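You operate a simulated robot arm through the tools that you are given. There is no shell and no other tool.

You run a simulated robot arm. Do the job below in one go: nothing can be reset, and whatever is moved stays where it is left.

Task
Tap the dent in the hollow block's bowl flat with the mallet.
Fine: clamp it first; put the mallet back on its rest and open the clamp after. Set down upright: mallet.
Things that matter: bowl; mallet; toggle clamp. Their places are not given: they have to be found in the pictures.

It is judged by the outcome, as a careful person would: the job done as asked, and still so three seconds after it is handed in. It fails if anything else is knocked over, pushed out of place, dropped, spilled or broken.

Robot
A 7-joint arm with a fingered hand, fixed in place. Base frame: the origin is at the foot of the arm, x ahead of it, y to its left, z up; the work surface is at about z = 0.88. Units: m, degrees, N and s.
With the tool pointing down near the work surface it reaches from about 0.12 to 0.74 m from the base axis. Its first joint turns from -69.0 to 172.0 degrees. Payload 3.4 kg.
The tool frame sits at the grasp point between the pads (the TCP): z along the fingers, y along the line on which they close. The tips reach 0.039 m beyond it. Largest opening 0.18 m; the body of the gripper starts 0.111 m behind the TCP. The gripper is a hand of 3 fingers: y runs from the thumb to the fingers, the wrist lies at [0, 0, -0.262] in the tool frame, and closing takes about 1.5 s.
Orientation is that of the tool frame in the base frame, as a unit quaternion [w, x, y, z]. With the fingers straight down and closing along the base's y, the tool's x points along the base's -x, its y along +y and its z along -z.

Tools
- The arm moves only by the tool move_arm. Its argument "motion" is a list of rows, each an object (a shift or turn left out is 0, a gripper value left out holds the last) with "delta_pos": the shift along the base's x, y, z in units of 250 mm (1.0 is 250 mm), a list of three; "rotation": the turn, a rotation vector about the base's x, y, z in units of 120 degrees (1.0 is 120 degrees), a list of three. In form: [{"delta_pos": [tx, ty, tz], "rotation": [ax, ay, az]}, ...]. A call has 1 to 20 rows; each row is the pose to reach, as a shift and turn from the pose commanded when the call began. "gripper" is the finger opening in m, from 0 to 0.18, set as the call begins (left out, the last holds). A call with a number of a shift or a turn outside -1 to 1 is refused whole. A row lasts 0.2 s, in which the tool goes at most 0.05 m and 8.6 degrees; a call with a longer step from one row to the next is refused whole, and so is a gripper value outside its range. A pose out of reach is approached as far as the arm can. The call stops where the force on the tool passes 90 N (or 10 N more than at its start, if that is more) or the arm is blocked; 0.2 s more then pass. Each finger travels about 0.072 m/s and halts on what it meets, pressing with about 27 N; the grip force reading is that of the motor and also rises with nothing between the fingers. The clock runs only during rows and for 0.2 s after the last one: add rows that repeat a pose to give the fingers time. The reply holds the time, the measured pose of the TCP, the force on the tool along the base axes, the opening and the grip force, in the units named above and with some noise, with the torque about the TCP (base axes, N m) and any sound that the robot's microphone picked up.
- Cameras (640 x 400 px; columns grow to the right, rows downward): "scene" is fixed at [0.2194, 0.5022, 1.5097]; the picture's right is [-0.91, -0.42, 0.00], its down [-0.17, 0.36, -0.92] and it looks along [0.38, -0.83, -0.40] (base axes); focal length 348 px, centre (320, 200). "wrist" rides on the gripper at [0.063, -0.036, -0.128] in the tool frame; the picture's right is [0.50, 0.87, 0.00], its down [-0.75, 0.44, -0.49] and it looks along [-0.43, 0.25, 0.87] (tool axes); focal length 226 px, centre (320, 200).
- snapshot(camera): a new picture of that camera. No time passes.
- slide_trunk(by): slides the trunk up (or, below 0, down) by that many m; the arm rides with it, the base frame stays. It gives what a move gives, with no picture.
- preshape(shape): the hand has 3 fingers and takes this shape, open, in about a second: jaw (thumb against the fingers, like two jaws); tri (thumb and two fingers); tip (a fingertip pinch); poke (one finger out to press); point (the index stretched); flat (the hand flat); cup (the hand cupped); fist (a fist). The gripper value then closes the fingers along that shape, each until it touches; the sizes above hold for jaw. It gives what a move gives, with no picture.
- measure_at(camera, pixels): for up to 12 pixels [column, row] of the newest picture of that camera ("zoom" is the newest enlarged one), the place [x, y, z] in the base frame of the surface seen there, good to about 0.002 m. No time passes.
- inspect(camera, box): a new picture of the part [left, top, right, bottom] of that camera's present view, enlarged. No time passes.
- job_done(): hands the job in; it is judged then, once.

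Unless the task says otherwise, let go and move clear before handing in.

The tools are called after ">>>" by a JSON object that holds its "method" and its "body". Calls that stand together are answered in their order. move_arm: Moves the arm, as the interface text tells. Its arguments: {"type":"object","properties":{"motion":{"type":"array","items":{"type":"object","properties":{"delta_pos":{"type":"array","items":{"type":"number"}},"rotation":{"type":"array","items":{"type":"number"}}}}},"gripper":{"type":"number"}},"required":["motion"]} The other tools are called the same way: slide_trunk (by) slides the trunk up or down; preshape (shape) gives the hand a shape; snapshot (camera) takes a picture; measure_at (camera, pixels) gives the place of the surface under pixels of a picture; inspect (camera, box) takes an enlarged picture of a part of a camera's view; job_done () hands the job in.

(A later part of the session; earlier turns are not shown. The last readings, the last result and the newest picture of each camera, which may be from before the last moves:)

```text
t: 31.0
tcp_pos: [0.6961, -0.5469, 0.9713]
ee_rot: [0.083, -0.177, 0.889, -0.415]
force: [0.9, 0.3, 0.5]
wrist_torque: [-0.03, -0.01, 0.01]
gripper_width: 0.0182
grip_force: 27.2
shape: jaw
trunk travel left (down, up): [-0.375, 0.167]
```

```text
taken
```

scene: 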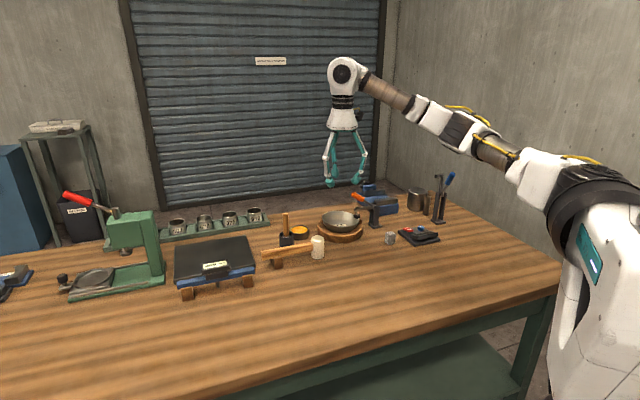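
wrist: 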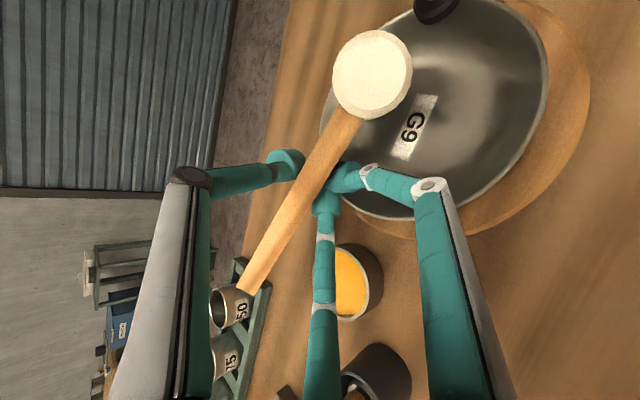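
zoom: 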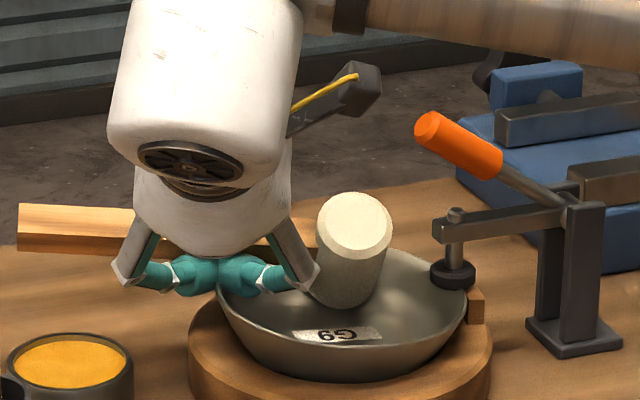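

The head did reach the bowl wall: wrist torque dropped to about zero. But the mallet pivoted in the grip instead of pressing, so the tap was weak. I'll back off and check the dent.

>>> {"method": "move_arm", "body": {"motion": [{"delta_pos": [-0.03, 0.12, 0.16]}, {"delta_pos": [-0.04, 0.2, 0.34]}, {"delta_pos": [-0.04, 0.3, 0.44]}]}}

>>> {"method": "snapshot", "body": {"camera": "wrist"}}

>>> {"method": "inspect", "body": {"camera": "scene", "box": [315, 195, 371, 235]}}

>>> {"method": "measure_at", "body": {"camera": "zoom", "pixels": [[140, 215], [170, 205], [200, 200], [230, 197], [260, 195], [290, 197], [320, 202], [350, 207], [220, 220], [250, 220], [280, 220], [310, 222]]}}

```text
refused: row 1 steps farther than a row can; nothing moved
```

```text
taken
```

wrist: 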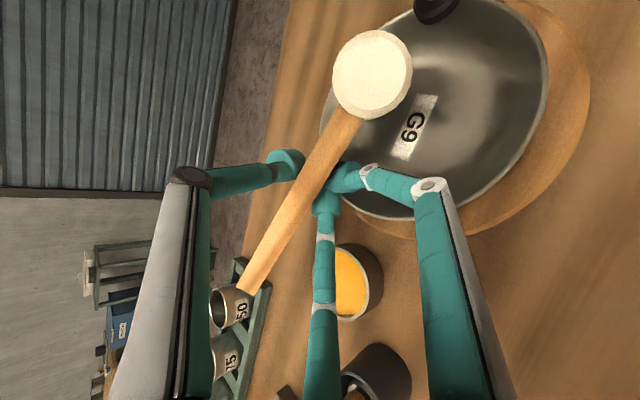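

```text
10.00 times, centred on (343, 215) of scene
```

zoom: 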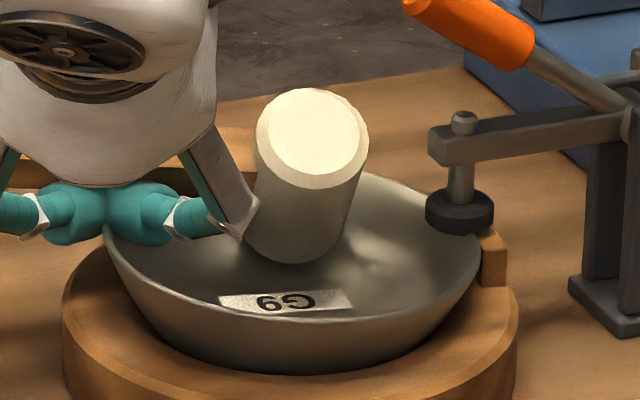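

```text
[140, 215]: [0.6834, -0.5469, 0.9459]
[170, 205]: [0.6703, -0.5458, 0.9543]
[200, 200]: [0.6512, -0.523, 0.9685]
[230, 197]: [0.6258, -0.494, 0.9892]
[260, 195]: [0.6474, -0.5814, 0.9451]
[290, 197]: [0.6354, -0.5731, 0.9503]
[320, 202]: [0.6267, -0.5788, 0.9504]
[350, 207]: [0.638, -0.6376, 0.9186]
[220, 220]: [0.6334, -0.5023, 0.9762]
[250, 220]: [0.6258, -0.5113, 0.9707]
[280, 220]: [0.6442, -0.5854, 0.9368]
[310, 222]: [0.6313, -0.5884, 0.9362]
```

The back-off step was slightly too long and was refused. I'll redo it with shorter rows.

>>> {"method": "move_arm", "body": {"motion": [{"delta_pos": [-0.025, 0.09, 0.12]}, {"delta_pos": [-0.04, 0.17, 0.25]}, {"delta_pos": [-0.04, 0.25, 0.38]}, {"delta_pos": [-0.04, 0.3, 0.46]}]}}

>>> {"method": "snapshot", "body": {"camera": "wrist"}}

>>> {"method": "inspect", "body": {"camera": "scene", "box": [315, 195, 371, 235]}}

>>> {"method": "measure_at", "body": {"camera": "zoom", "pixels": [[140, 215], [170, 205], [200, 200], [230, 197], [260, 195], [290, 197], [320, 202], [350, 207], [220, 220], [250, 220], [280, 220], [310, 222]]}}

```text
t: 32.0
tcp_pos: [0.6864, -0.4699, 1.0862]
ee_rot: [0.082, -0.177, 0.888, -0.415]
force: [0.4, 0.1, -3.4]
wrist_torque: [0.15, -0.12, -0.03]
gripper_width: 0.018
grip_force: 27.0
shape: jaw
trunk travel left (down, up): [-0.375, 0.167]
```

```text
taken
```

wrist: 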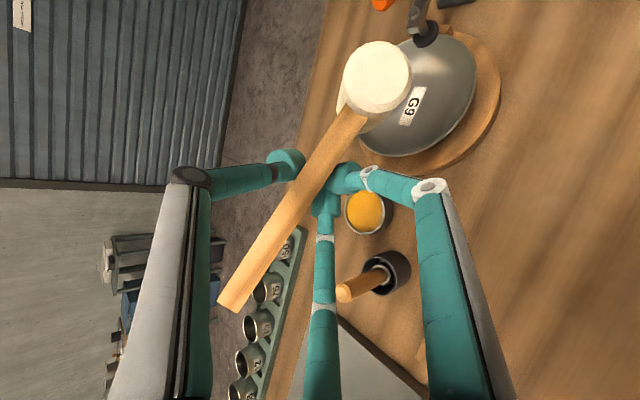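

```text
10.00 times, centred on (343, 215) of scene
```

zoom: 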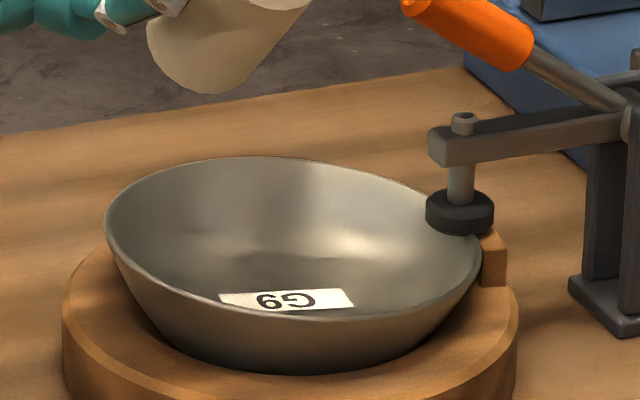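

```text
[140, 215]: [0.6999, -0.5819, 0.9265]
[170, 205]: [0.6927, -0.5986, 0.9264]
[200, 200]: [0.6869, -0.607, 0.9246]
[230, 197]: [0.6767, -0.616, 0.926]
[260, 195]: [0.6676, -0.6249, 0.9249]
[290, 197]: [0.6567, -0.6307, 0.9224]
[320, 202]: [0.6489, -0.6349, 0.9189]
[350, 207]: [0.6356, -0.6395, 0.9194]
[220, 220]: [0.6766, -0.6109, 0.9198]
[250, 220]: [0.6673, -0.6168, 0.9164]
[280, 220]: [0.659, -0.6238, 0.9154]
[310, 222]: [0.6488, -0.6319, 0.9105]
```

The dent is unchanged, and the mallet swung back to the same droop angle, so the grip is only springy. I'll try proper quick taps, striking at full speed with a short follow-through and an immediate rebound.

>>> {"method": "move_arm", "body": {"motion": [{"delta_pos": [-0.011, -0.043, -0.1]}, {"delta_pos": [-0.022, -0.086, -0.195]}, {"delta_pos": [-0.022, -0.086, -0.195]}]}}

>>> {"method": "move_arm", "body": {"motion": [{"delta_pos": [0.0336, -0.0987, -0.1211]}, {"delta_pos": [0.0714, -0.2098, -0.2574]}, {"delta_pos": [0.0336, -0.0987, -0.1211]}, {"delta_pos": [0, 0, 0]}]}}

>>> {"method": "inspect", "body": {"camera": "scene", "box": [315, 195, 371, 235]}}

```text
t: 32.8
tcp_pos: [0.6826, -0.4923, 1.0371]
ee_rot: [0.082, -0.176, 0.889, -0.415]
force: [-1.3, -0.4, -2.7]
wrist_torque: [0.18, -0.09, -0.02]
gripper_width: 0.0177
grip_force: 27.6
shape: jaw
trunk travel left (down, up): [-0.375, 0.167]
```

```text
t: 33.8
tcp_pos: [0.6812, -0.4915, 1.0375]
ee_rot: [0.082, -0.177, 0.888, -0.417]
force: [-0.4, 1.1, -2.9]
wrist_torque: [0.2, -0.07, 0.01]
gripper_width: 0.018
grip_force: 27.2
shape: jaw
trunk travel left (down, up): [-0.375, 0.167]
```

```text
10.00 times, centred on (343, 215) of scene
```

zoom: 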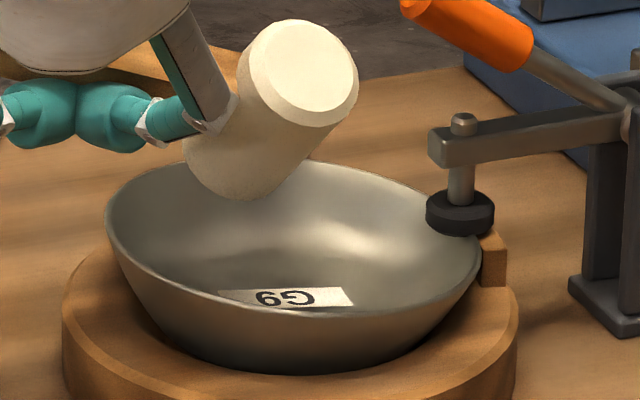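

No sound again, and the view is partly blocked. I'll lift the mallet away and look at the dent.

>>> {"method": "move_arm", "body": {"motion": [{"delta_pos": [0, 0.08, 0.12]}, {"delta_pos": [0, 0.15, 0.26]}]}}

>>> {"method": "inspect", "body": {"camera": "scene", "box": [315, 195, 371, 235]}}

>>> {"method": "measure_at", "body": {"camera": "zoom", "pixels": [[140, 215], [170, 205], [200, 200], [230, 197], [260, 195], [290, 197], [320, 202], [350, 207], [220, 220], [250, 220], [280, 220], [310, 222]]}}

>>> {"method": "snapshot", "body": {"camera": "wrist"}}

```text
t: 34.4
tcp_pos: [0.6819, -0.4539, 1.1037]
ee_rot: [0.083, -0.177, 0.888, -0.416]
force: [0.3, -0.2, -2.7]
wrist_torque: [0.14, -0.1, 0.04]
gripper_width: 0.018
grip_force: 26.9
shape: jaw
trunk travel left (down, up): [-0.375, 0.167]
```

```text
10.00 times, centred on (343, 215) of scene
```

zoom: 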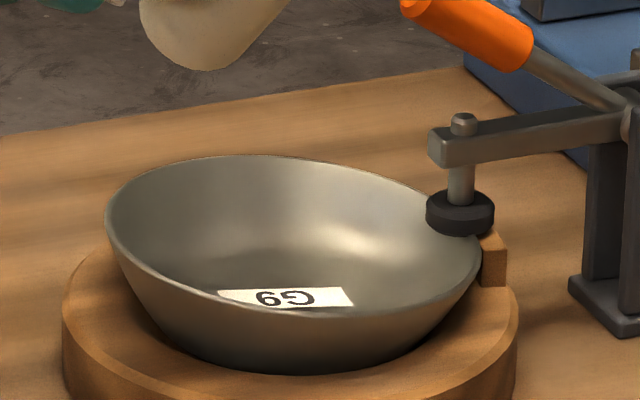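

```text
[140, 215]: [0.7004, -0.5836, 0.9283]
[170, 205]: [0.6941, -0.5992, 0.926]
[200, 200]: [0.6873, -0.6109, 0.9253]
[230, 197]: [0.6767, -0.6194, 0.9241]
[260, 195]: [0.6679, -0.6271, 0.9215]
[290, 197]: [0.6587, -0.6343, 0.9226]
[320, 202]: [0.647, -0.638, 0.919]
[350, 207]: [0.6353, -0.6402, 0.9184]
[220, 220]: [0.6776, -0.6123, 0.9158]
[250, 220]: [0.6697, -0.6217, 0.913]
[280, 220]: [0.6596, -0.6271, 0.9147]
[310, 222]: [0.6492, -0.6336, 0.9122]
```

```text
taken
```

wrist: 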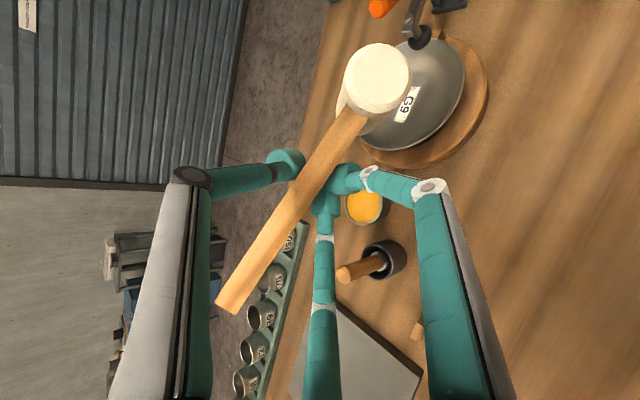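

The fast tap worked: the dark patch has faded and the wall samples moved outward, so the dent is now about 3–4 mm instead of 8. I'll go back and repeat the same tap.

>>> {"method": "move_arm", "body": {"motion": [{"delta_pos": [0, -0.07, -0.14]}, {"delta_pos": [0, -0.15, -0.26]}, {"delta_pos": [0, -0.15, -0.26]}]}}

>>> {"method": "move_arm", "body": {"motion": [{"delta_pos": [0.0336, -0.0987, -0.1211]}, {"delta_pos": [0.0714, -0.2098, -0.2574]}, {"delta_pos": [0.0336, -0.0987, -0.1211]}, {"delta_pos": [0, 0, 0]}, {"delta_pos": [0, 0.08, 0.12]}, {"delta_pos": [0, 0.15, 0.26]}, {"delta_pos": [0, 0.15, 0.26]}]}}

>>> {"method": "inspect", "body": {"camera": "scene", "box": [315, 195, 371, 235]}}

>>> {"method": "measure_at", "body": {"camera": "zoom", "pixels": [[140, 215], [170, 205], [200, 200], [230, 197], [260, 195], [290, 197], [320, 202], [350, 207], [220, 220], [250, 220], [280, 220], [310, 222]]}}

```text
t: 35.2
tcp_pos: [0.6826, -0.4921, 1.0381]
ee_rot: [0.083, -0.176, 0.888, -0.417]
force: [-0.9, 0.7, -2.6]
wrist_torque: [0.14, -0.07, 0.0]
gripper_width: 0.0178
grip_force: 27.3
shape: jaw
trunk travel left (down, up): [-0.375, 0.167]
```

```text
t: 36.8
tcp_pos: [0.683, -0.4558, 1.1022]
ee_rot: [0.082, -0.177, 0.889, -0.414]
force: [-0.3, 0.1, -3.0]
wrist_torque: [0.14, -0.1, 0.02]
gripper_width: 0.0179
grip_force: 26.7
shape: jaw
trunk travel left (down, up): [-0.375, 0.167]
```

```text
10.00 times, centred on (343, 215) of scene
```

zoom: 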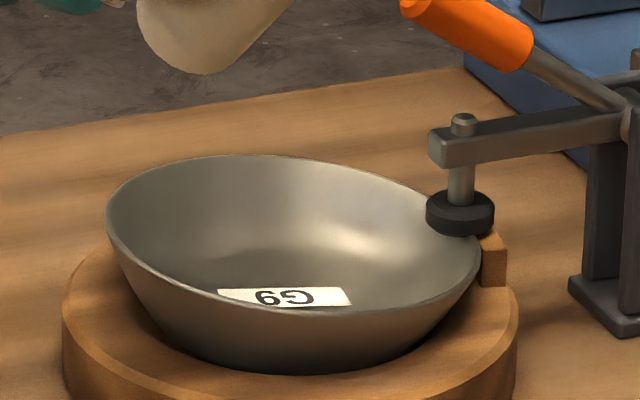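

```text
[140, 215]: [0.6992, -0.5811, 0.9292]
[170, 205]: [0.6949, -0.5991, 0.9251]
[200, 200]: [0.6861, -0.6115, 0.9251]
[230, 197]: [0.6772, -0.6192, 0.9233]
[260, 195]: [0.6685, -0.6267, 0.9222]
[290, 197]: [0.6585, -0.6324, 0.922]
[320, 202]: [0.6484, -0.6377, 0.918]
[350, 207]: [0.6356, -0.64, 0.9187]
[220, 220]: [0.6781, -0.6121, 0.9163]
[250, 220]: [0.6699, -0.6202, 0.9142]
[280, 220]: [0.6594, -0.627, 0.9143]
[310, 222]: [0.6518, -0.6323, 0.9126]
```

The second tap barely changed anything: the wall has receded, so the stroke ended too early. I'll use a faster, constant-speed stroke shifted 5 mm outward toward the dent.

>>> {"method": "move_arm", "body": {"motion": [{"delta_pos": [-0.004, -0.063, -0.115]}, {"delta_pos": [-0.0084, -0.1253, -0.2297]}, {"delta_pos": [-0.0084, -0.1253, -0.2297]}]}}

>>> {"method": "move_arm", "body": {"motion": [{"delta_pos": [0.0461, -0.1252, -0.1439]}, {"delta_pos": [0.0921, -0.2503, -0.2877]}, {"delta_pos": [0.0461, -0.1252, -0.1439]}, {"delta_pos": [0, 0, 0]}, {"delta_pos": [0, 0.08, 0.12]}, {"delta_pos": [0, 0.15, 0.23]}, {"delta_pos": [0, 0.15, 0.23]}]}}

>>> {"method": "inspect", "body": {"camera": "scene", "box": [315, 195, 371, 235]}}

>>> {"method": "measure_at", "body": {"camera": "zoom", "pixels": [[140, 215], [170, 205], [200, 200], [230, 197], [260, 195], [290, 197], [320, 202], [350, 207], [220, 220], [250, 220], [280, 220], [310, 222]]}}

>>> {"method": "snapshot", "body": {"camera": "wrist"}}

```text
t: 37.6
tcp_pos: [0.6792, -0.4871, 1.0459]
ee_rot: [0.084, -0.177, 0.888, -0.416]
force: [0.9, 0.8, -2.7]
wrist_torque: [0.18, -0.12, 0.0]
gripper_width: 0.0178
grip_force: 26.5
shape: jaw
trunk travel left (down, up): [-0.375, 0.167]
```

```text
t: 39.2
tcp_pos: [0.6788, -0.4475, 1.1058]
ee_rot: [0.083, -0.177, 0.889, -0.414]
force: [-0.4, 0.2, -2.9]
wrist_torque: [0.18, -0.07, -0.02]
gripper_width: 0.0173
grip_force: 27.2
shape: jaw
trunk travel left (down, up): [-0.375, 0.167]
```

```text
10.00 times, centred on (343, 215) of scene
```

zoom: 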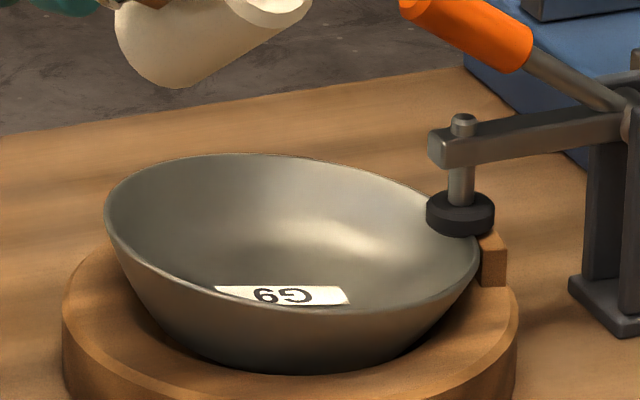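

```text
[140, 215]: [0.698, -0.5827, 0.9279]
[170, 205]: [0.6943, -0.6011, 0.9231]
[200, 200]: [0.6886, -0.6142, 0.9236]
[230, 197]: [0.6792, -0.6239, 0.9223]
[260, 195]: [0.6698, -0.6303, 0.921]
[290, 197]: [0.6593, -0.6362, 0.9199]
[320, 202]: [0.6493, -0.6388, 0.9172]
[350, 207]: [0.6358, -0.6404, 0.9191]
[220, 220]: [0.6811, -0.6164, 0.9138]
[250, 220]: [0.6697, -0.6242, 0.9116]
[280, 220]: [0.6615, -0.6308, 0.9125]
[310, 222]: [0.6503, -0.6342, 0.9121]
```

```text
taken
```

wrist: 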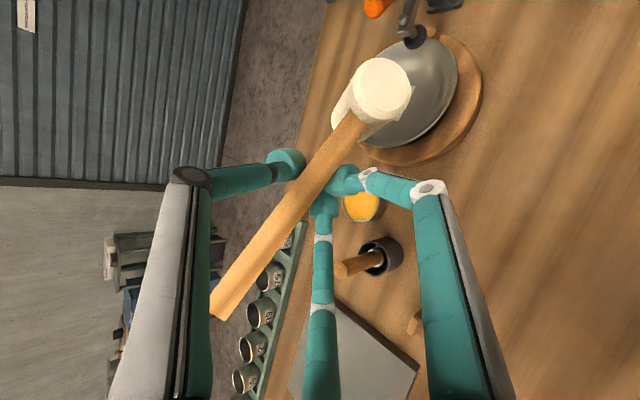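

The wall shading is now smooth, and the ring samples show no inward deviation, so the dent looks flat. I'll check more samples at other heights, and look at how the mallet has shifted in the hand.

>>> {"method": "inspect", "body": {"camera": "scene", "box": [315, 195, 371, 235]}}

>>> {"method": "measure_at", "body": {"camera": "zoom", "pixels": [[200, 178], [230, 175], [260, 174], [290, 177], [320, 182], [350, 188], [170, 188], [210, 235], [240, 235], [270, 237], [300, 238], [330, 240]]}}

>>> {"method": "inspect", "body": {"camera": "scene", "box": [270, 140, 380, 220]}}

>>> {"method": "inspect", "body": {"camera": "wrist", "box": [190, 40, 470, 330]}}

```text
10.00 times, centred on (343, 215) of scene
```

zoom: 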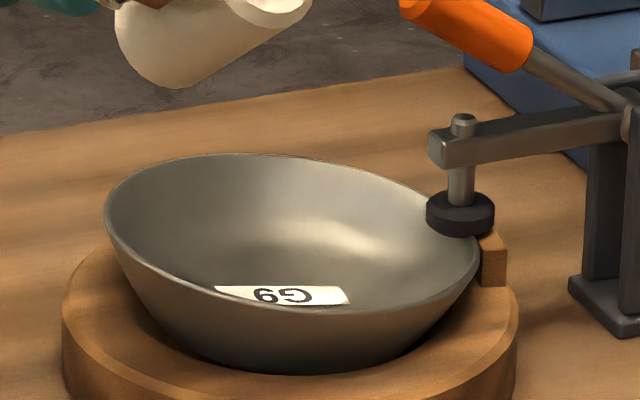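

```text
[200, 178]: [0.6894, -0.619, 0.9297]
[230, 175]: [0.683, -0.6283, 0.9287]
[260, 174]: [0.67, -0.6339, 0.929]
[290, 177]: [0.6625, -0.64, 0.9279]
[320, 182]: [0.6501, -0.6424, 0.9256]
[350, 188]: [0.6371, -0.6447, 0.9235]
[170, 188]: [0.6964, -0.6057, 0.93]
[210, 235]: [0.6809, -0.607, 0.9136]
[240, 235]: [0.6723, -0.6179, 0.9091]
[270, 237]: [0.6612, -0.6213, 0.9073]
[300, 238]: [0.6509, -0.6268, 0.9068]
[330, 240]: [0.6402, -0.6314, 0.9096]
```

```text
5.00 times, centred on (325, 180) of scene
```

zoom: 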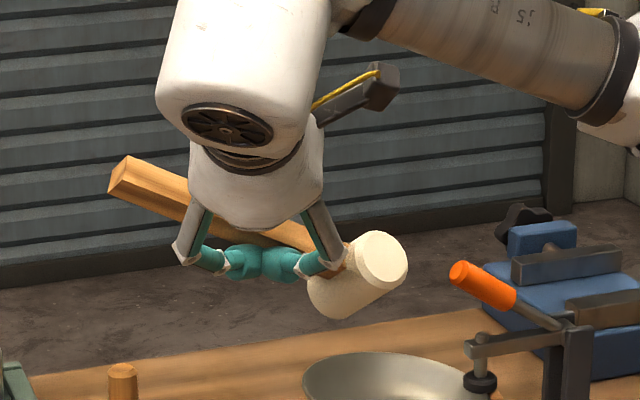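

```text
1.38 times, centred on (330, 185) of wrist
```

zoom: 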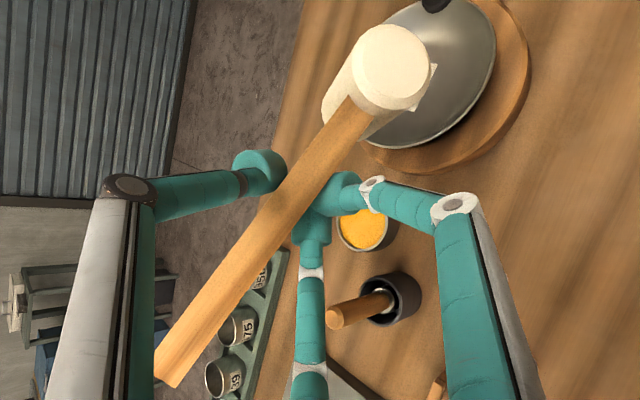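

All three rings are now consistent with a round bowl, so the dent is flat. The mallet rolled somewhat in the grip, so I'll measure its pose before returning it.

>>> {"method": "measure_at", "body": {"camera": "zoom", "pixels": [[390, 68], [370, 68], [410, 68], [390, 45], [390, 92], [365, 50], [410, 88], [340, 85], [345, 115], [280, 200], [230, 265], [185, 330]]}}

>>> {"method": "measure_at", "body": {"camera": "zoom", "pixels": [[330, 105], [360, 130], [335, 140], [315, 135], [200, 300], [215, 310], [185, 355], [170, 340], [265, 225], [325, 110], [430, 75], [428, 95]]}}

```text
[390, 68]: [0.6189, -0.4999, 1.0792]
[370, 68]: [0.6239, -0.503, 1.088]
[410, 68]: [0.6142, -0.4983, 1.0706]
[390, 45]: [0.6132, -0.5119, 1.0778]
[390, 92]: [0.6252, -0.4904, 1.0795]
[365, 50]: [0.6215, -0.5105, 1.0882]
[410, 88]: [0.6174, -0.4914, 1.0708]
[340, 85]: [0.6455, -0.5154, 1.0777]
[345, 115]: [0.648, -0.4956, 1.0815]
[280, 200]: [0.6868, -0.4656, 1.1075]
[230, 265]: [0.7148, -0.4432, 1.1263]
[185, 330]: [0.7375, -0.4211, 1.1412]
```

```text
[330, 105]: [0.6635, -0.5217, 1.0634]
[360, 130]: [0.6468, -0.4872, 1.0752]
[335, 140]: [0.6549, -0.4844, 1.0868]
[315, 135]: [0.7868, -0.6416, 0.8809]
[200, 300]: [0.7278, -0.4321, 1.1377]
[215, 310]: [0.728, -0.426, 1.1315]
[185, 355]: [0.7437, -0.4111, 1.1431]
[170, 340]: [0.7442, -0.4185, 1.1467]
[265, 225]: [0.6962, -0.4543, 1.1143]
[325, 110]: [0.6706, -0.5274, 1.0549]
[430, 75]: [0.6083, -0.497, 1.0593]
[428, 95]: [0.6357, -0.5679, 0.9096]
```

The dent is done. The mallet's head has drooped about 30° and skewed about 10° in the grip, so I'll compensate with hand yaw. First I'll swing back above the rest, high up.

>>> {"method": "move_arm", "body": {"motion": [{"delta_pos": [-0.02, 0.07, 0.05], "rotation": [0, 0, 0.067]}, {"delta_pos": [-0.04, 0.14, 0.1], "rotation": [0, 0, 0.134]}, {"delta_pos": [-0.06, 0.21, 0.1], "rotation": [0, 0, 0.2]}, {"delta_pos": [-0.075, 0.27, 0.1], "rotation": [0, 0, 0.267]}]}}

>>> {"method": "move_arm", "body": {"motion": [{"delta_pos": [0.014, 0.03, 0], "rotation": [0.0348, 0.0486, 0]}, {"delta_pos": [0.027, 0.06, 0], "rotation": [0.0695, 0.0971, 0]}, {"delta_pos": [0.041, 0.09, 0], "rotation": [0.1043, 0.1457, 0]}, {"delta_pos": [0.055, 0.12, 0], "rotation": [0.139, 0.1942, 0]}, {"delta_pos": [0.068, 0.15, 0], "rotation": [0.1738, 0.2428, 0]}, {"delta_pos": [0.082, 0.18, 0], "rotation": [0.2086, 0.2913, 0]}]}}

>>> {"method": "snapshot", "body": {"camera": "wrist"}}

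>>> {"method": "inspect", "body": {"camera": "scene", "box": [220, 130, 360, 280]}}

```text
t: 40.2
tcp_pos: [0.6584, -0.379, 1.1301]
ee_rot: [0.195, -0.416, 0.805, -0.375]
force: [0.7, -0.6, -3.6]
wrist_torque: [0.18, 0.06, -0.02]
gripper_width: 0.0174
grip_force: 26.9
shape: jaw
trunk travel left (down, up): [-0.375, 0.167]
```

```text
t: 41.6
tcp_pos: [0.6824, -0.3326, 1.1274]
ee_rot: [0.03, -0.457, 0.887, -0.054]
force: [-0.7, 0.1, -2.6]
wrist_torque: [0.1, -0.05, -0.02]
gripper_width: 0.0174
grip_force: 27.4
shape: jaw
trunk travel left (down, up): [-0.375, 0.167]
```

```text
taken
```

wrist: 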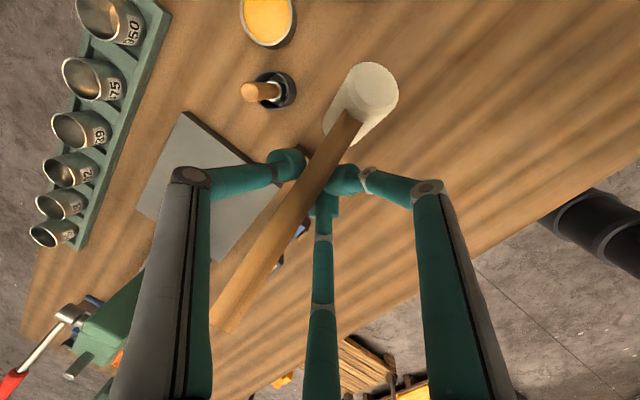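

```text
2.67 times, centred on (290, 205) of scene
```

zoom: 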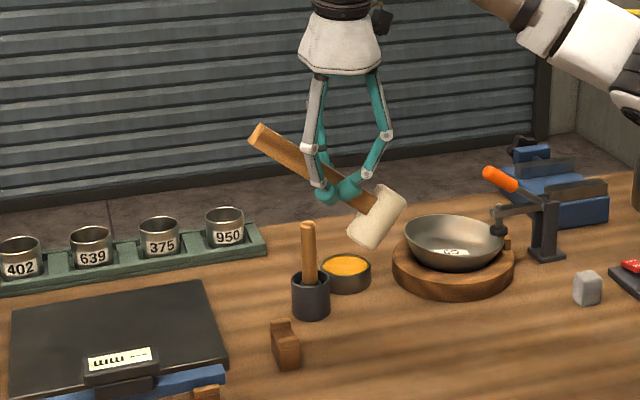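

The mallet hangs with its head low over its spot. I'll measure its present pose in detail.

>>> {"method": "inspect", "body": {"camera": "wrist", "box": [190, 50, 430, 340]}}

>>> {"method": "measure_at", "body": {"camera": "zoom", "pixels": [[405, 60], [390, 60], [425, 60], [405, 40], [405, 85], [370, 105], [340, 145], [300, 200], [260, 265], [215, 330], [175, 375], [385, 115]]}}

>>> {"method": "inspect", "body": {"camera": "scene", "box": [265, 170, 335, 230]}}

>>> {"method": "measure_at", "body": {"camera": "zoom", "pixels": [[150, 60], [200, 85], [260, 120], [340, 160], [420, 205], [470, 170], [440, 250], [480, 190], [430, 265], [400, 255], [455, 215], [160, 40]]}}

```text
1.38 times, centred on (310, 195) of wrist
```

zoom: 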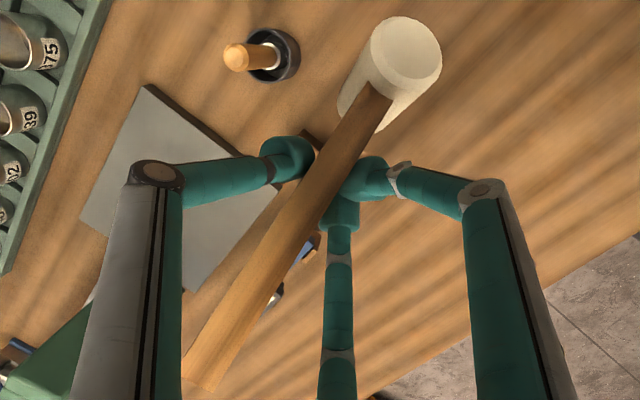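

```text
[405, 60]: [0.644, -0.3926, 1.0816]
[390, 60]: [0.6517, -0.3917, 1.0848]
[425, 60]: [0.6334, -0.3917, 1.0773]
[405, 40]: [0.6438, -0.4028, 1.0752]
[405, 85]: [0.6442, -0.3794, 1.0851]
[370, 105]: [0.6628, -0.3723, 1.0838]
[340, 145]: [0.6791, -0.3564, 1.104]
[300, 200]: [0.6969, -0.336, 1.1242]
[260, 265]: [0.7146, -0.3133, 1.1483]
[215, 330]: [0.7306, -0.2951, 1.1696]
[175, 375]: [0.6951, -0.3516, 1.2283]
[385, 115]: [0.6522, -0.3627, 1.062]
```

```text
6.67 times, centred on (300, 200) of scene
```

zoom: 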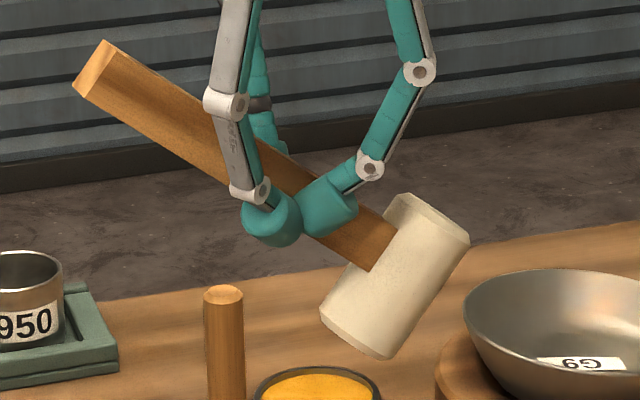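

```text
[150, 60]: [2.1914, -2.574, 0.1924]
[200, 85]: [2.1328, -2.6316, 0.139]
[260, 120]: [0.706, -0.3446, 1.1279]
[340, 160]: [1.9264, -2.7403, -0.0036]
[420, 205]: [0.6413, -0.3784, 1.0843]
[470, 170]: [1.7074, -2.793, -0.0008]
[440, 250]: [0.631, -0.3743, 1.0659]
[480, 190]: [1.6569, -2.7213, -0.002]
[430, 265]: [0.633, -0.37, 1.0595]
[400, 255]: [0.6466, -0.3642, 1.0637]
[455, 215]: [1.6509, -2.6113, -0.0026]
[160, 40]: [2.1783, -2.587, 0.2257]
```

The mallet is level in roll but drooped about 38°, and its azimuth will come out near 44° once leveled. I'll lower until the head's edge nearly touches the table, then let the table level it while watching the rest.

>>> {"method": "move_arm", "body": {"motion": [{"delta_pos": [-0.003, -0.004, -0.15]}, {"delta_pos": [-0.006, -0.008, -0.3]}, {"delta_pos": [-0.007, -0.01, -0.42]}, {"delta_pos": [-0.007, -0.01, -0.5]}]}}

>>> {"method": "snapshot", "body": {"camera": "wrist"}}

>>> {"method": "inspect", "body": {"camera": "scene", "box": [240, 175, 350, 275]}}

```text
t: 42.6
tcp_pos: [0.6799, -0.3359, 1.0032]
ee_rot: [0.03, -0.456, 0.888, -0.054]
force: [0.5, -0.8, -2.8]
wrist_torque: [0.11, -0.05, 0.0]
gripper_width: 0.0174
grip_force: 27.0
shape: jaw
trunk travel left (down, up): [-0.375, 0.167]
```

```text
taken
```

wrist: 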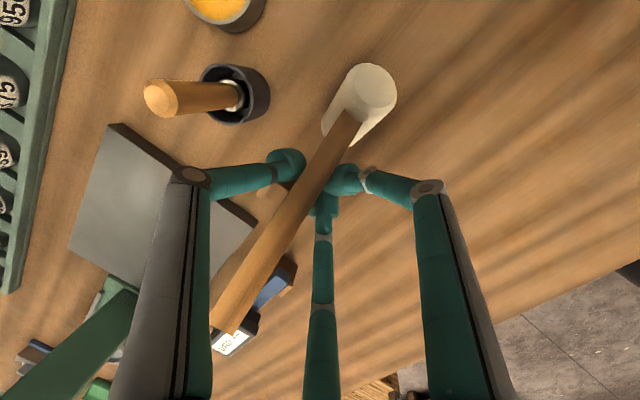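

```text
4.00 times, centred on (295, 225) of scene
```

zoom: 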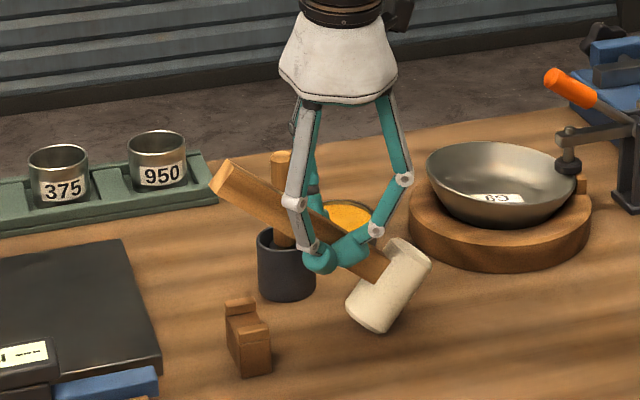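

The head edge is about 1 cm above the table, and the tail is over the rest. I'll lower slowly and let it start to level.

>>> {"method": "move_arm", "body": {"motion": [{"delta_pos": [0, 0, -0.03]}, {"delta_pos": [0, 0, -0.06]}, {"delta_pos": [0, 0, -0.09]}, {"delta_pos": [0, 0, -0.12]}]}}

>>> {"method": "snapshot", "body": {"camera": "wrist"}}

>>> {"method": "inspect", "body": {"camera": "scene", "box": [240, 175, 350, 275]}}

>>> {"method": "inspect", "body": {"camera": "wrist", "box": [190, 50, 430, 340]}}

>>> {"method": "measure_at", "body": {"camera": "zoom", "pixels": [[400, 62], [385, 62], [420, 62], [400, 42], [400, 85], [365, 105], [335, 150], [300, 200], [260, 255], [225, 310], [300, 255], [255, 195]]}}

```text
t: 43.6
tcp_pos: [0.679, -0.3382, 0.9732]
ee_rot: [0.03, -0.456, 0.888, -0.055]
force: [0.3, 0.5, 0.6]
wrist_torque: [-0.04, 0.0, 0.0]
gripper_width: 0.0175
grip_force: 27.1
shape: jaw
trunk travel left (down, up): [-0.375, 0.167]
```

```text
taken
```

wrist: 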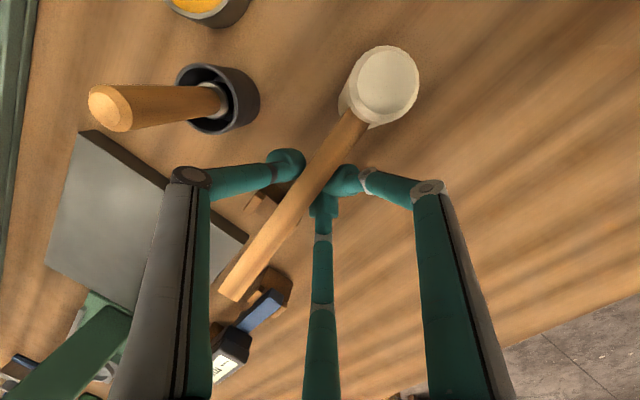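

```text
4.00 times, centred on (295, 225) of scene
```

zoom: 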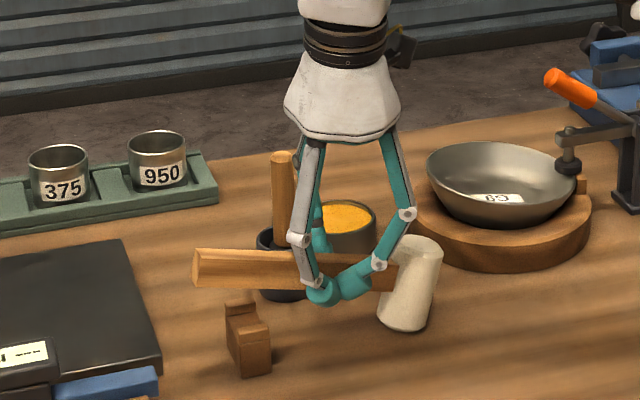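

```text
1.38 times, centred on (310, 195) of wrist
```

zoom: 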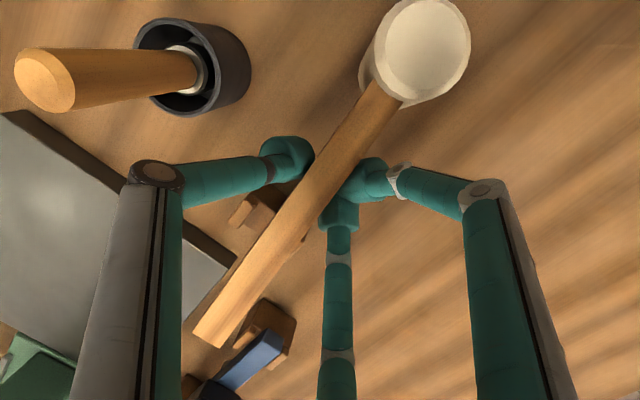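

```text
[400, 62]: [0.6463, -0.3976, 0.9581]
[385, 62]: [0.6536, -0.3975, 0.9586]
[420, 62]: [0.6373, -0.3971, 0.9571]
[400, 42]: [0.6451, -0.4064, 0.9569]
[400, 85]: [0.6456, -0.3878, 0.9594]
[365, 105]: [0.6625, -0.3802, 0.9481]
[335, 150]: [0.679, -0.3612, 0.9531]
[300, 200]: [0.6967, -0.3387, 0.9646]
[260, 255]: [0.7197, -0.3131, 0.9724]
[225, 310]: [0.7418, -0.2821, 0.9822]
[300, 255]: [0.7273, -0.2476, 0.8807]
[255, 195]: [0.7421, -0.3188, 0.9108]
```

The table is leveling the mallet, and its droop is now 15°. Its azimuth is about 5° too high versus the rest's line, so I'll yaw the hand -4.5° here and re-measure.

>>> {"method": "move_arm", "body": {"motion": [{"delta_pos": [0, 0, 0], "rotation": [0, 0, -0.0125]}, {"delta_pos": [0, 0, 0], "rotation": [0, 0, -0.025]}, {"delta_pos": [0, 0, 0], "rotation": [0, 0, -0.0375]}, {"delta_pos": [0, 0, -0.02], "rotation": [0, 0, -0.0375]}]}}

>>> {"method": "inspect", "body": {"camera": "wrist", "box": [190, 30, 430, 320]}}

>>> {"method": "inspect", "body": {"camera": "scene", "box": [240, 195, 350, 275]}}

```text
t: 44.6
tcp_pos: [0.6797, -0.337, 0.9687]
ee_rot: [0.028, -0.42, 0.905, -0.055]
force: [1.0, -0.1, 0.8]
wrist_torque: [-0.09, 0.01, 0.09]
gripper_width: 0.0174
grip_force: 26.4
shape: jaw
trunk travel left (down, up): [-0.375, 0.167]
```

```text
1.38 times, centred on (310, 175) of wrist
```

zoom: 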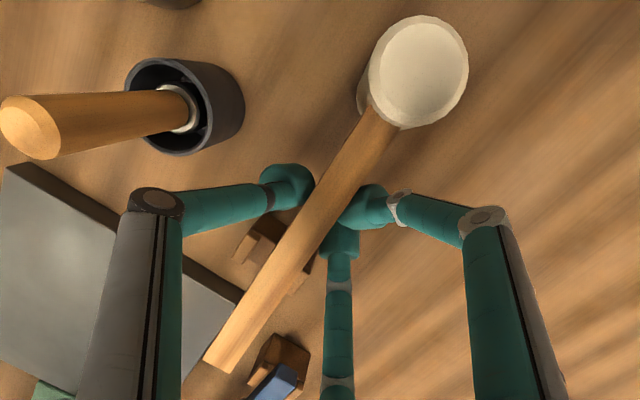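

```text
5.00 times, centred on (295, 235) of scene
```

zoom: 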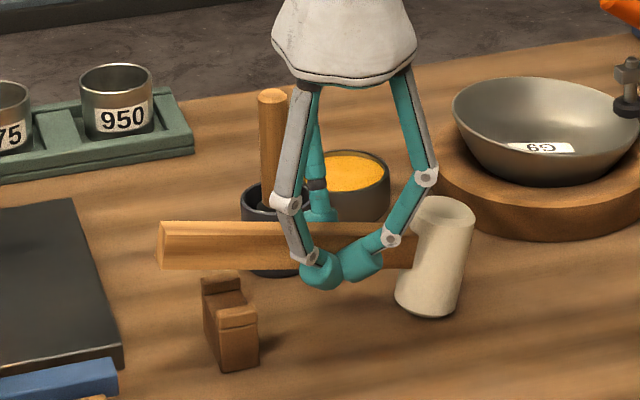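

>>> {"method": "measure_at", "body": {"camera": "zoom", "pixels": [[372, 138], [342, 183], [312, 228], [282, 272], [252, 316], [235, 342], [418, 70], [400, 70], [436, 70], [418, 95], [258, 238], [300, 275]]}}

>>> {"method": "inspect", "body": {"camera": "wrist", "box": [255, 170, 335, 260]}}

```text
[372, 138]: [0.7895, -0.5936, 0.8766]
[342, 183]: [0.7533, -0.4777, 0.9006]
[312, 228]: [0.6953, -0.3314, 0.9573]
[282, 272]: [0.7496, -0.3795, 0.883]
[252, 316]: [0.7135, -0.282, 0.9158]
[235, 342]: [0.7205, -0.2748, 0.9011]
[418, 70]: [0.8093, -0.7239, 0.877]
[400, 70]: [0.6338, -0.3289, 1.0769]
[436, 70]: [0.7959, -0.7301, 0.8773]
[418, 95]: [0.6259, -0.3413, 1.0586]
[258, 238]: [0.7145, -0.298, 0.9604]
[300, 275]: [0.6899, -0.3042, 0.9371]
```

```text
4.44 times, centred on (295, 215) of wrist
```

zoom: 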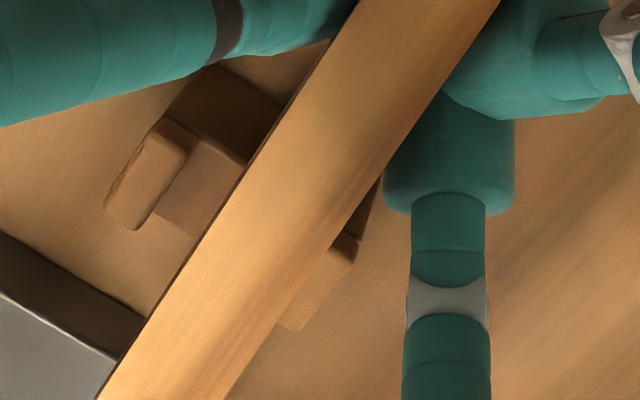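

That measurement used the scene zoom by mistake. I'll re-measure on this latest wrist zoom, which shows both prongs, at (150,175) and (325,280), and the handle between them.

>>> {"method": "measure_at", "body": {"camera": "zoom", "pixels": [[425, 25], [370, 105], [310, 190], [250, 275], [190, 355], [330, 120], [380, 150], [150, 175], [180, 150], [330, 270], [200, 180], [120, 200]]}}

>>> {"method": "inspect", "body": {"camera": "wrist", "box": [290, 30, 390, 130]}}

>>> {"method": "measure_at", "body": {"camera": "zoom", "pixels": [[375, 130], [330, 130], [430, 130], [375, 60], [375, 200], [300, 320], [250, 380], [330, 330], [280, 350], [290, 290]]}}

```text
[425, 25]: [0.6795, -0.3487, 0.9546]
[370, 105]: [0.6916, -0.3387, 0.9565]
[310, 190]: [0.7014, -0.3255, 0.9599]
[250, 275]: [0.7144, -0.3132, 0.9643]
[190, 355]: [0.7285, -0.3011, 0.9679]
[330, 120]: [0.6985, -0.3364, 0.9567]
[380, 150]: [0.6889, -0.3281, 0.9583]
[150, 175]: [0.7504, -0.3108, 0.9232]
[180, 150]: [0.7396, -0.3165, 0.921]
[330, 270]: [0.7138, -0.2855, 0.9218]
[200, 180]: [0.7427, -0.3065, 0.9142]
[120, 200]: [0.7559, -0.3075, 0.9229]
```

```text
4.00 times, centred on (340, 80) of wrist
```

zoom: 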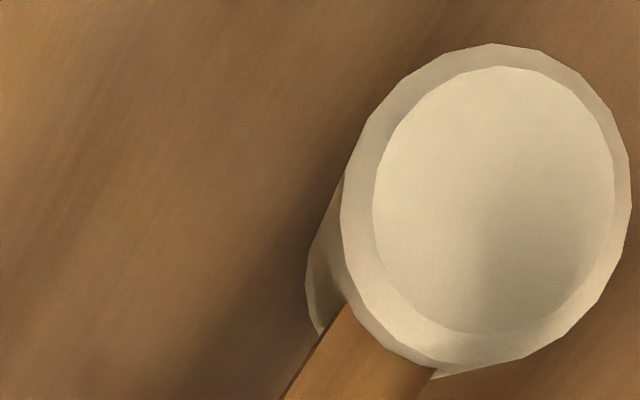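

```text
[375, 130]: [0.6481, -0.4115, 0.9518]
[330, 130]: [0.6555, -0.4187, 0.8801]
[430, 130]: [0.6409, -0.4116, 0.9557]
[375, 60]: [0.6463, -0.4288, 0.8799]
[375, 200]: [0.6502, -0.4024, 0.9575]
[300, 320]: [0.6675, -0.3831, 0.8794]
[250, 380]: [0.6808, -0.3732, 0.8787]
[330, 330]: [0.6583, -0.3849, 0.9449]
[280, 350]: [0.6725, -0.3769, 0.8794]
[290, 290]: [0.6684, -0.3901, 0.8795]
```

The handle line now matches the rest's original line to within about 1 mm at 44.2°, with 11° of droop left. I'll lower the last 2 cm slowly, nudging 5 mm back along the handle.

>>> {"method": "move_arm", "body": {"motion": [{"delta_pos": [0.004, 0.004, -0.02]}, {"delta_pos": [0.009, 0.009, -0.04]}, {"delta_pos": [0.014, 0.014, -0.06]}, {"delta_pos": [0.016, 0.016, -0.076]}, {"delta_pos": [0.016, 0.016, -0.076]}]}}

>>> {"method": "inspect", "body": {"camera": "scene", "box": [240, 195, 350, 275]}}

>>> {"method": "inspect", "body": {"camera": "wrist", "box": [230, 30, 430, 260]}}

>>> {"method": "measure_at", "body": {"camera": "zoom", "pixels": [[340, 160], [310, 200], [285, 235], [255, 275], [225, 315], [195, 355], [420, 70], [400, 60], [440, 60], [420, 90], [160, 300], [250, 340]]}}

```text
t: 45.8
tcp_pos: [0.6822, -0.3324, 0.9497]
ee_rot: [0.027, -0.422, 0.905, -0.055]
force: [2.0, 1.3, 0.6]
wrist_torque: [-0.12, 0.0, 0.08]
gripper_width: 0.0175
grip_force: 26.3
shape: jaw
trunk travel left (down, up): [-0.375, 0.167]
```

```text
5.00 times, centred on (295, 235) of scene
```

zoom: 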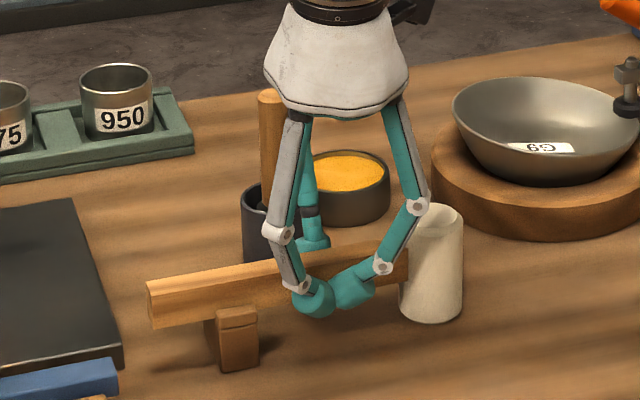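

```text
1.74 times, centred on (330, 145) of wrist
```

zoom: 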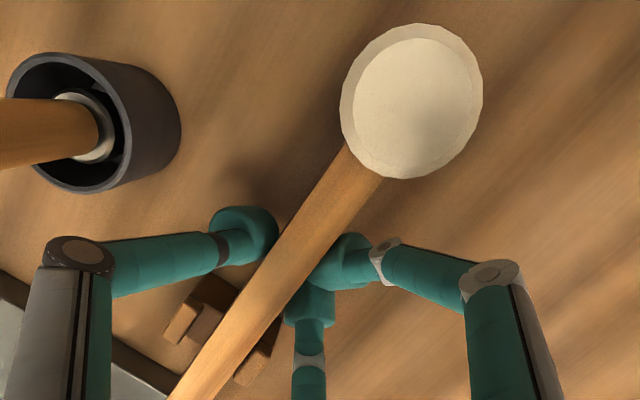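

```text
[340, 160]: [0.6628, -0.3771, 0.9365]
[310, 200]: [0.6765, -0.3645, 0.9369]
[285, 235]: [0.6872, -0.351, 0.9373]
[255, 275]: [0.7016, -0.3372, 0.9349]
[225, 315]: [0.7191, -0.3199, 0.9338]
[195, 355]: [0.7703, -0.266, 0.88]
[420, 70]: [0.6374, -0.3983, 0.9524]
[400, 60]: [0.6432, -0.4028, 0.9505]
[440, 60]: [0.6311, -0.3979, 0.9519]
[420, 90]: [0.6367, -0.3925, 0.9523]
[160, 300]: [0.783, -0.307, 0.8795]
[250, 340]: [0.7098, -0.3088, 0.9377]
```

The mallet is level: handle top z≈0.936, head top 0.952, and the handle is seated in the notch. I'll open the fingers.

>>> {"method": "move_arm", "body": {"motion": [{"delta_pos": [0, 0, 0]}, {"delta_pos": [0, 0, 0]}, {"delta_pos": [0, 0, 0]}, {"delta_pos": [0, 0, 0]}], "gripper": 0.045}}

>>> {"method": "inspect", "body": {"camera": "scene", "box": [240, 195, 350, 275]}}

>>> {"method": "snapshot", "body": {"camera": "wrist"}}

```text
t: 46.8
tcp_pos: [0.682, -0.3323, 0.9507]
ee_rot: [0.028, -0.421, 0.905, -0.055]
force: [-0.1, -0.2, -0.5]
wrist_torque: [0.04, -0.02, 0.02]
gripper_width: 0.0448
grip_force: 0.0
shape: jaw
trunk travel left (down, up): [-0.375, 0.167]
```

```text
5.00 times, centred on (295, 235) of scene
```

zoom: 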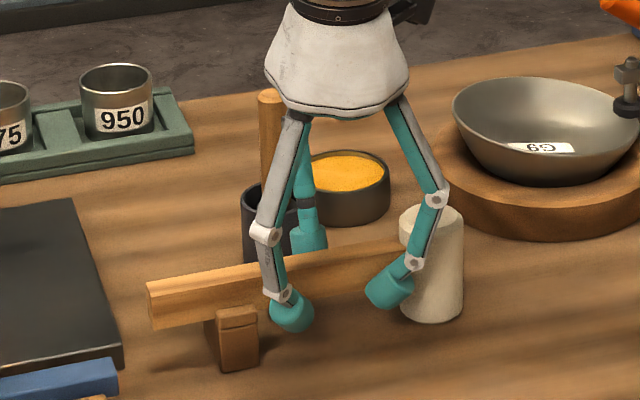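

```text
taken
```

wrist: 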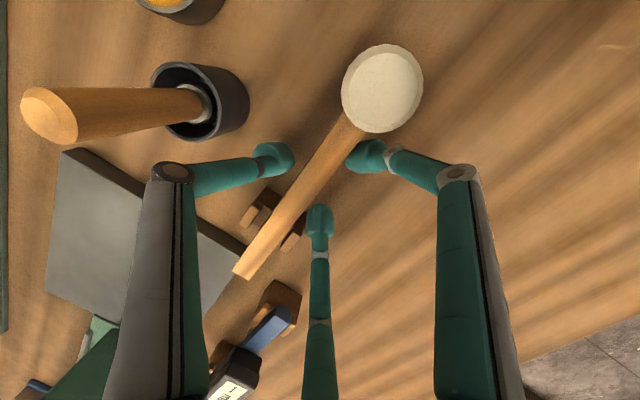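

The mallet stays on its rest and the fingers are clear of the handle. I'll rise straight up, then check it.

>>> {"method": "move_arm", "body": {"motion": [{"delta_pos": [-0.002, 0.002, 0.05]}, {"delta_pos": [-0.006, 0.004, 0.15]}, {"delta_pos": [-0.012, 0.008, 0.3]}, {"delta_pos": [-0.02, 0.01, 0.47]}, {"delta_pos": [-0.1, 0, 0.62]}]}}

>>> {"method": "snapshot", "body": {"camera": "scene"}}

>>> {"method": "inspect", "body": {"camera": "scene", "box": [240, 195, 370, 275]}}

>>> {"method": "measure_at", "body": {"camera": "zoom", "pixels": [[345, 205], [345, 235], [345, 275], [130, 275], [200, 255], [280, 235], [195, 290]]}}

```text
t: 48.0
tcp_pos: [0.6563, -0.3347, 1.1064]
ee_rot: [0.029, -0.421, 0.905, -0.055]
force: [0.3, -0.3, 0.8]
wrist_torque: [0.0, -0.04, 0.01]
gripper_width: 0.0444
grip_force: 0.0
shape: jaw
trunk travel left (down, up): [-0.375, 0.167]
```

```text
taken
```

scene: 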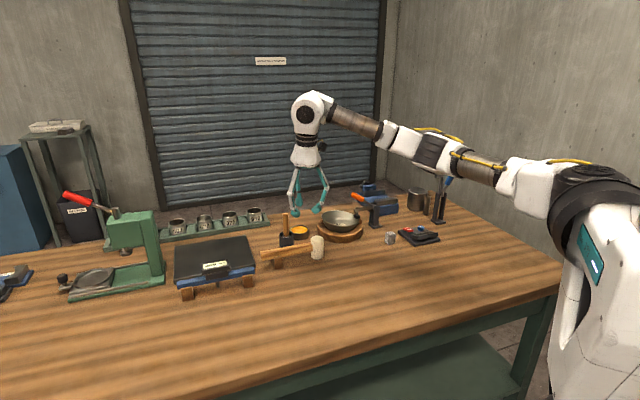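

```text
4.92 times, centred on (305, 235) of scene
```

zoom: 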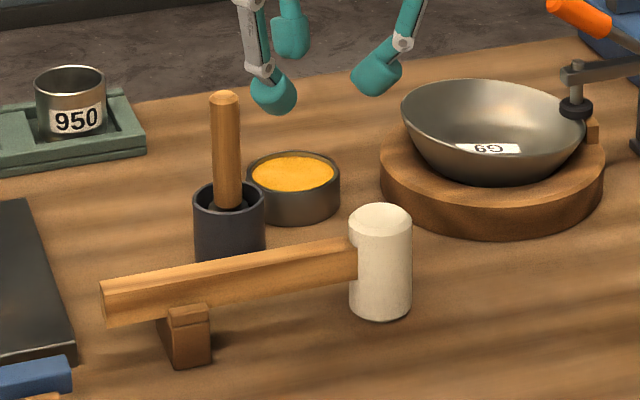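

```text
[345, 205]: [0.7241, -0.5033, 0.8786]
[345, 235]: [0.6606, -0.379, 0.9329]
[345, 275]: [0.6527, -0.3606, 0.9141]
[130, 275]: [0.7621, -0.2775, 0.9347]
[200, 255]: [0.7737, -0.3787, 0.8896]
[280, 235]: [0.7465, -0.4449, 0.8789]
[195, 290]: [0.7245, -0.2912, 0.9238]
```

The mallet is upright on its rest, just as it was. Next I'll straighten the hand and yaw back, passing where the wrist camera can check the bowl wall, with the fingers closed to work the clamp.

>>> {"method": "move_arm", "body": {"motion": [{"delta_pos": [0, 0, 0.1], "rotation": [0.0375, 0.0446, 0]}, {"delta_pos": [-0.05, 0, 0.25], "rotation": [0.0375, 0.0446, 0]}], "gripper": 0.0}}

>>> {"method": "move_arm", "body": {"motion": [{"delta_pos": [-0.05, -0.05, 0], "rotation": [0, 0, -0.066]}, {"delta_pos": [-0.1, -0.1, 0], "rotation": [0, 0, -0.132]}, {"delta_pos": [-0.15, -0.15, 0], "rotation": [0, 0, -0.198]}, {"delta_pos": [-0.2, -0.2, 0], "rotation": [0, 0, -0.264]}, {"delta_pos": [-0.25, -0.25, 0], "rotation": [0, 0, -0.33]}, {"delta_pos": [-0.3, -0.3, 0], "rotation": [0, 0, -0.396]}, {"delta_pos": [-0.35, -0.35, 0], "rotation": [0, 0, -0.462]}, {"delta_pos": [-0.4, -0.4, 0], "rotation": [0, 0, -0.528]}, {"delta_pos": [-0.45, -0.45, 0], "rotation": [0, 0, -0.594]}, {"delta_pos": [-0.5, -0.5, 0], "rotation": [0, 0, -0.66]}, {"delta_pos": [-0.55, -0.55, 0], "rotation": [0, 0, -0.726]}, {"delta_pos": [-0.6, -0.6, 0], "rotation": [0, 0, -0.79]}]}}

>>> {"method": "snapshot", "body": {"camera": "wrist"}}

```text
t: 48.6
tcp_pos: [0.6451, -0.3318, 1.1684]
ee_rot: [0.002, -0.423, 0.906, -0.001]
force: [-0.1, -0.1, 0.1]
wrist_torque: [0.01, -0.01, 0.02]
gripper_width: 0.0
grip_force: 16.5
shape: jaw
trunk travel left (down, up): [-0.375, 0.167]
```

```text
t: 51.2
tcp_pos: [0.4961, -0.4831, 1.1675]
ee_rot: [0.0, 0.383, 0.924, -0.002]
force: [0.2, -0.6, -1.0]
wrist_torque: [0.02, -0.02, -0.03]
gripper_width: 0.0004
grip_force: 27.1
shape: jaw
trunk travel left (down, up): [-0.375, 0.167]
```

```text
taken
```

wrist: 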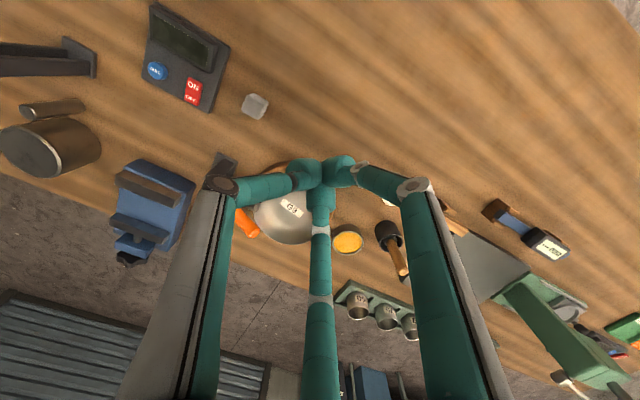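

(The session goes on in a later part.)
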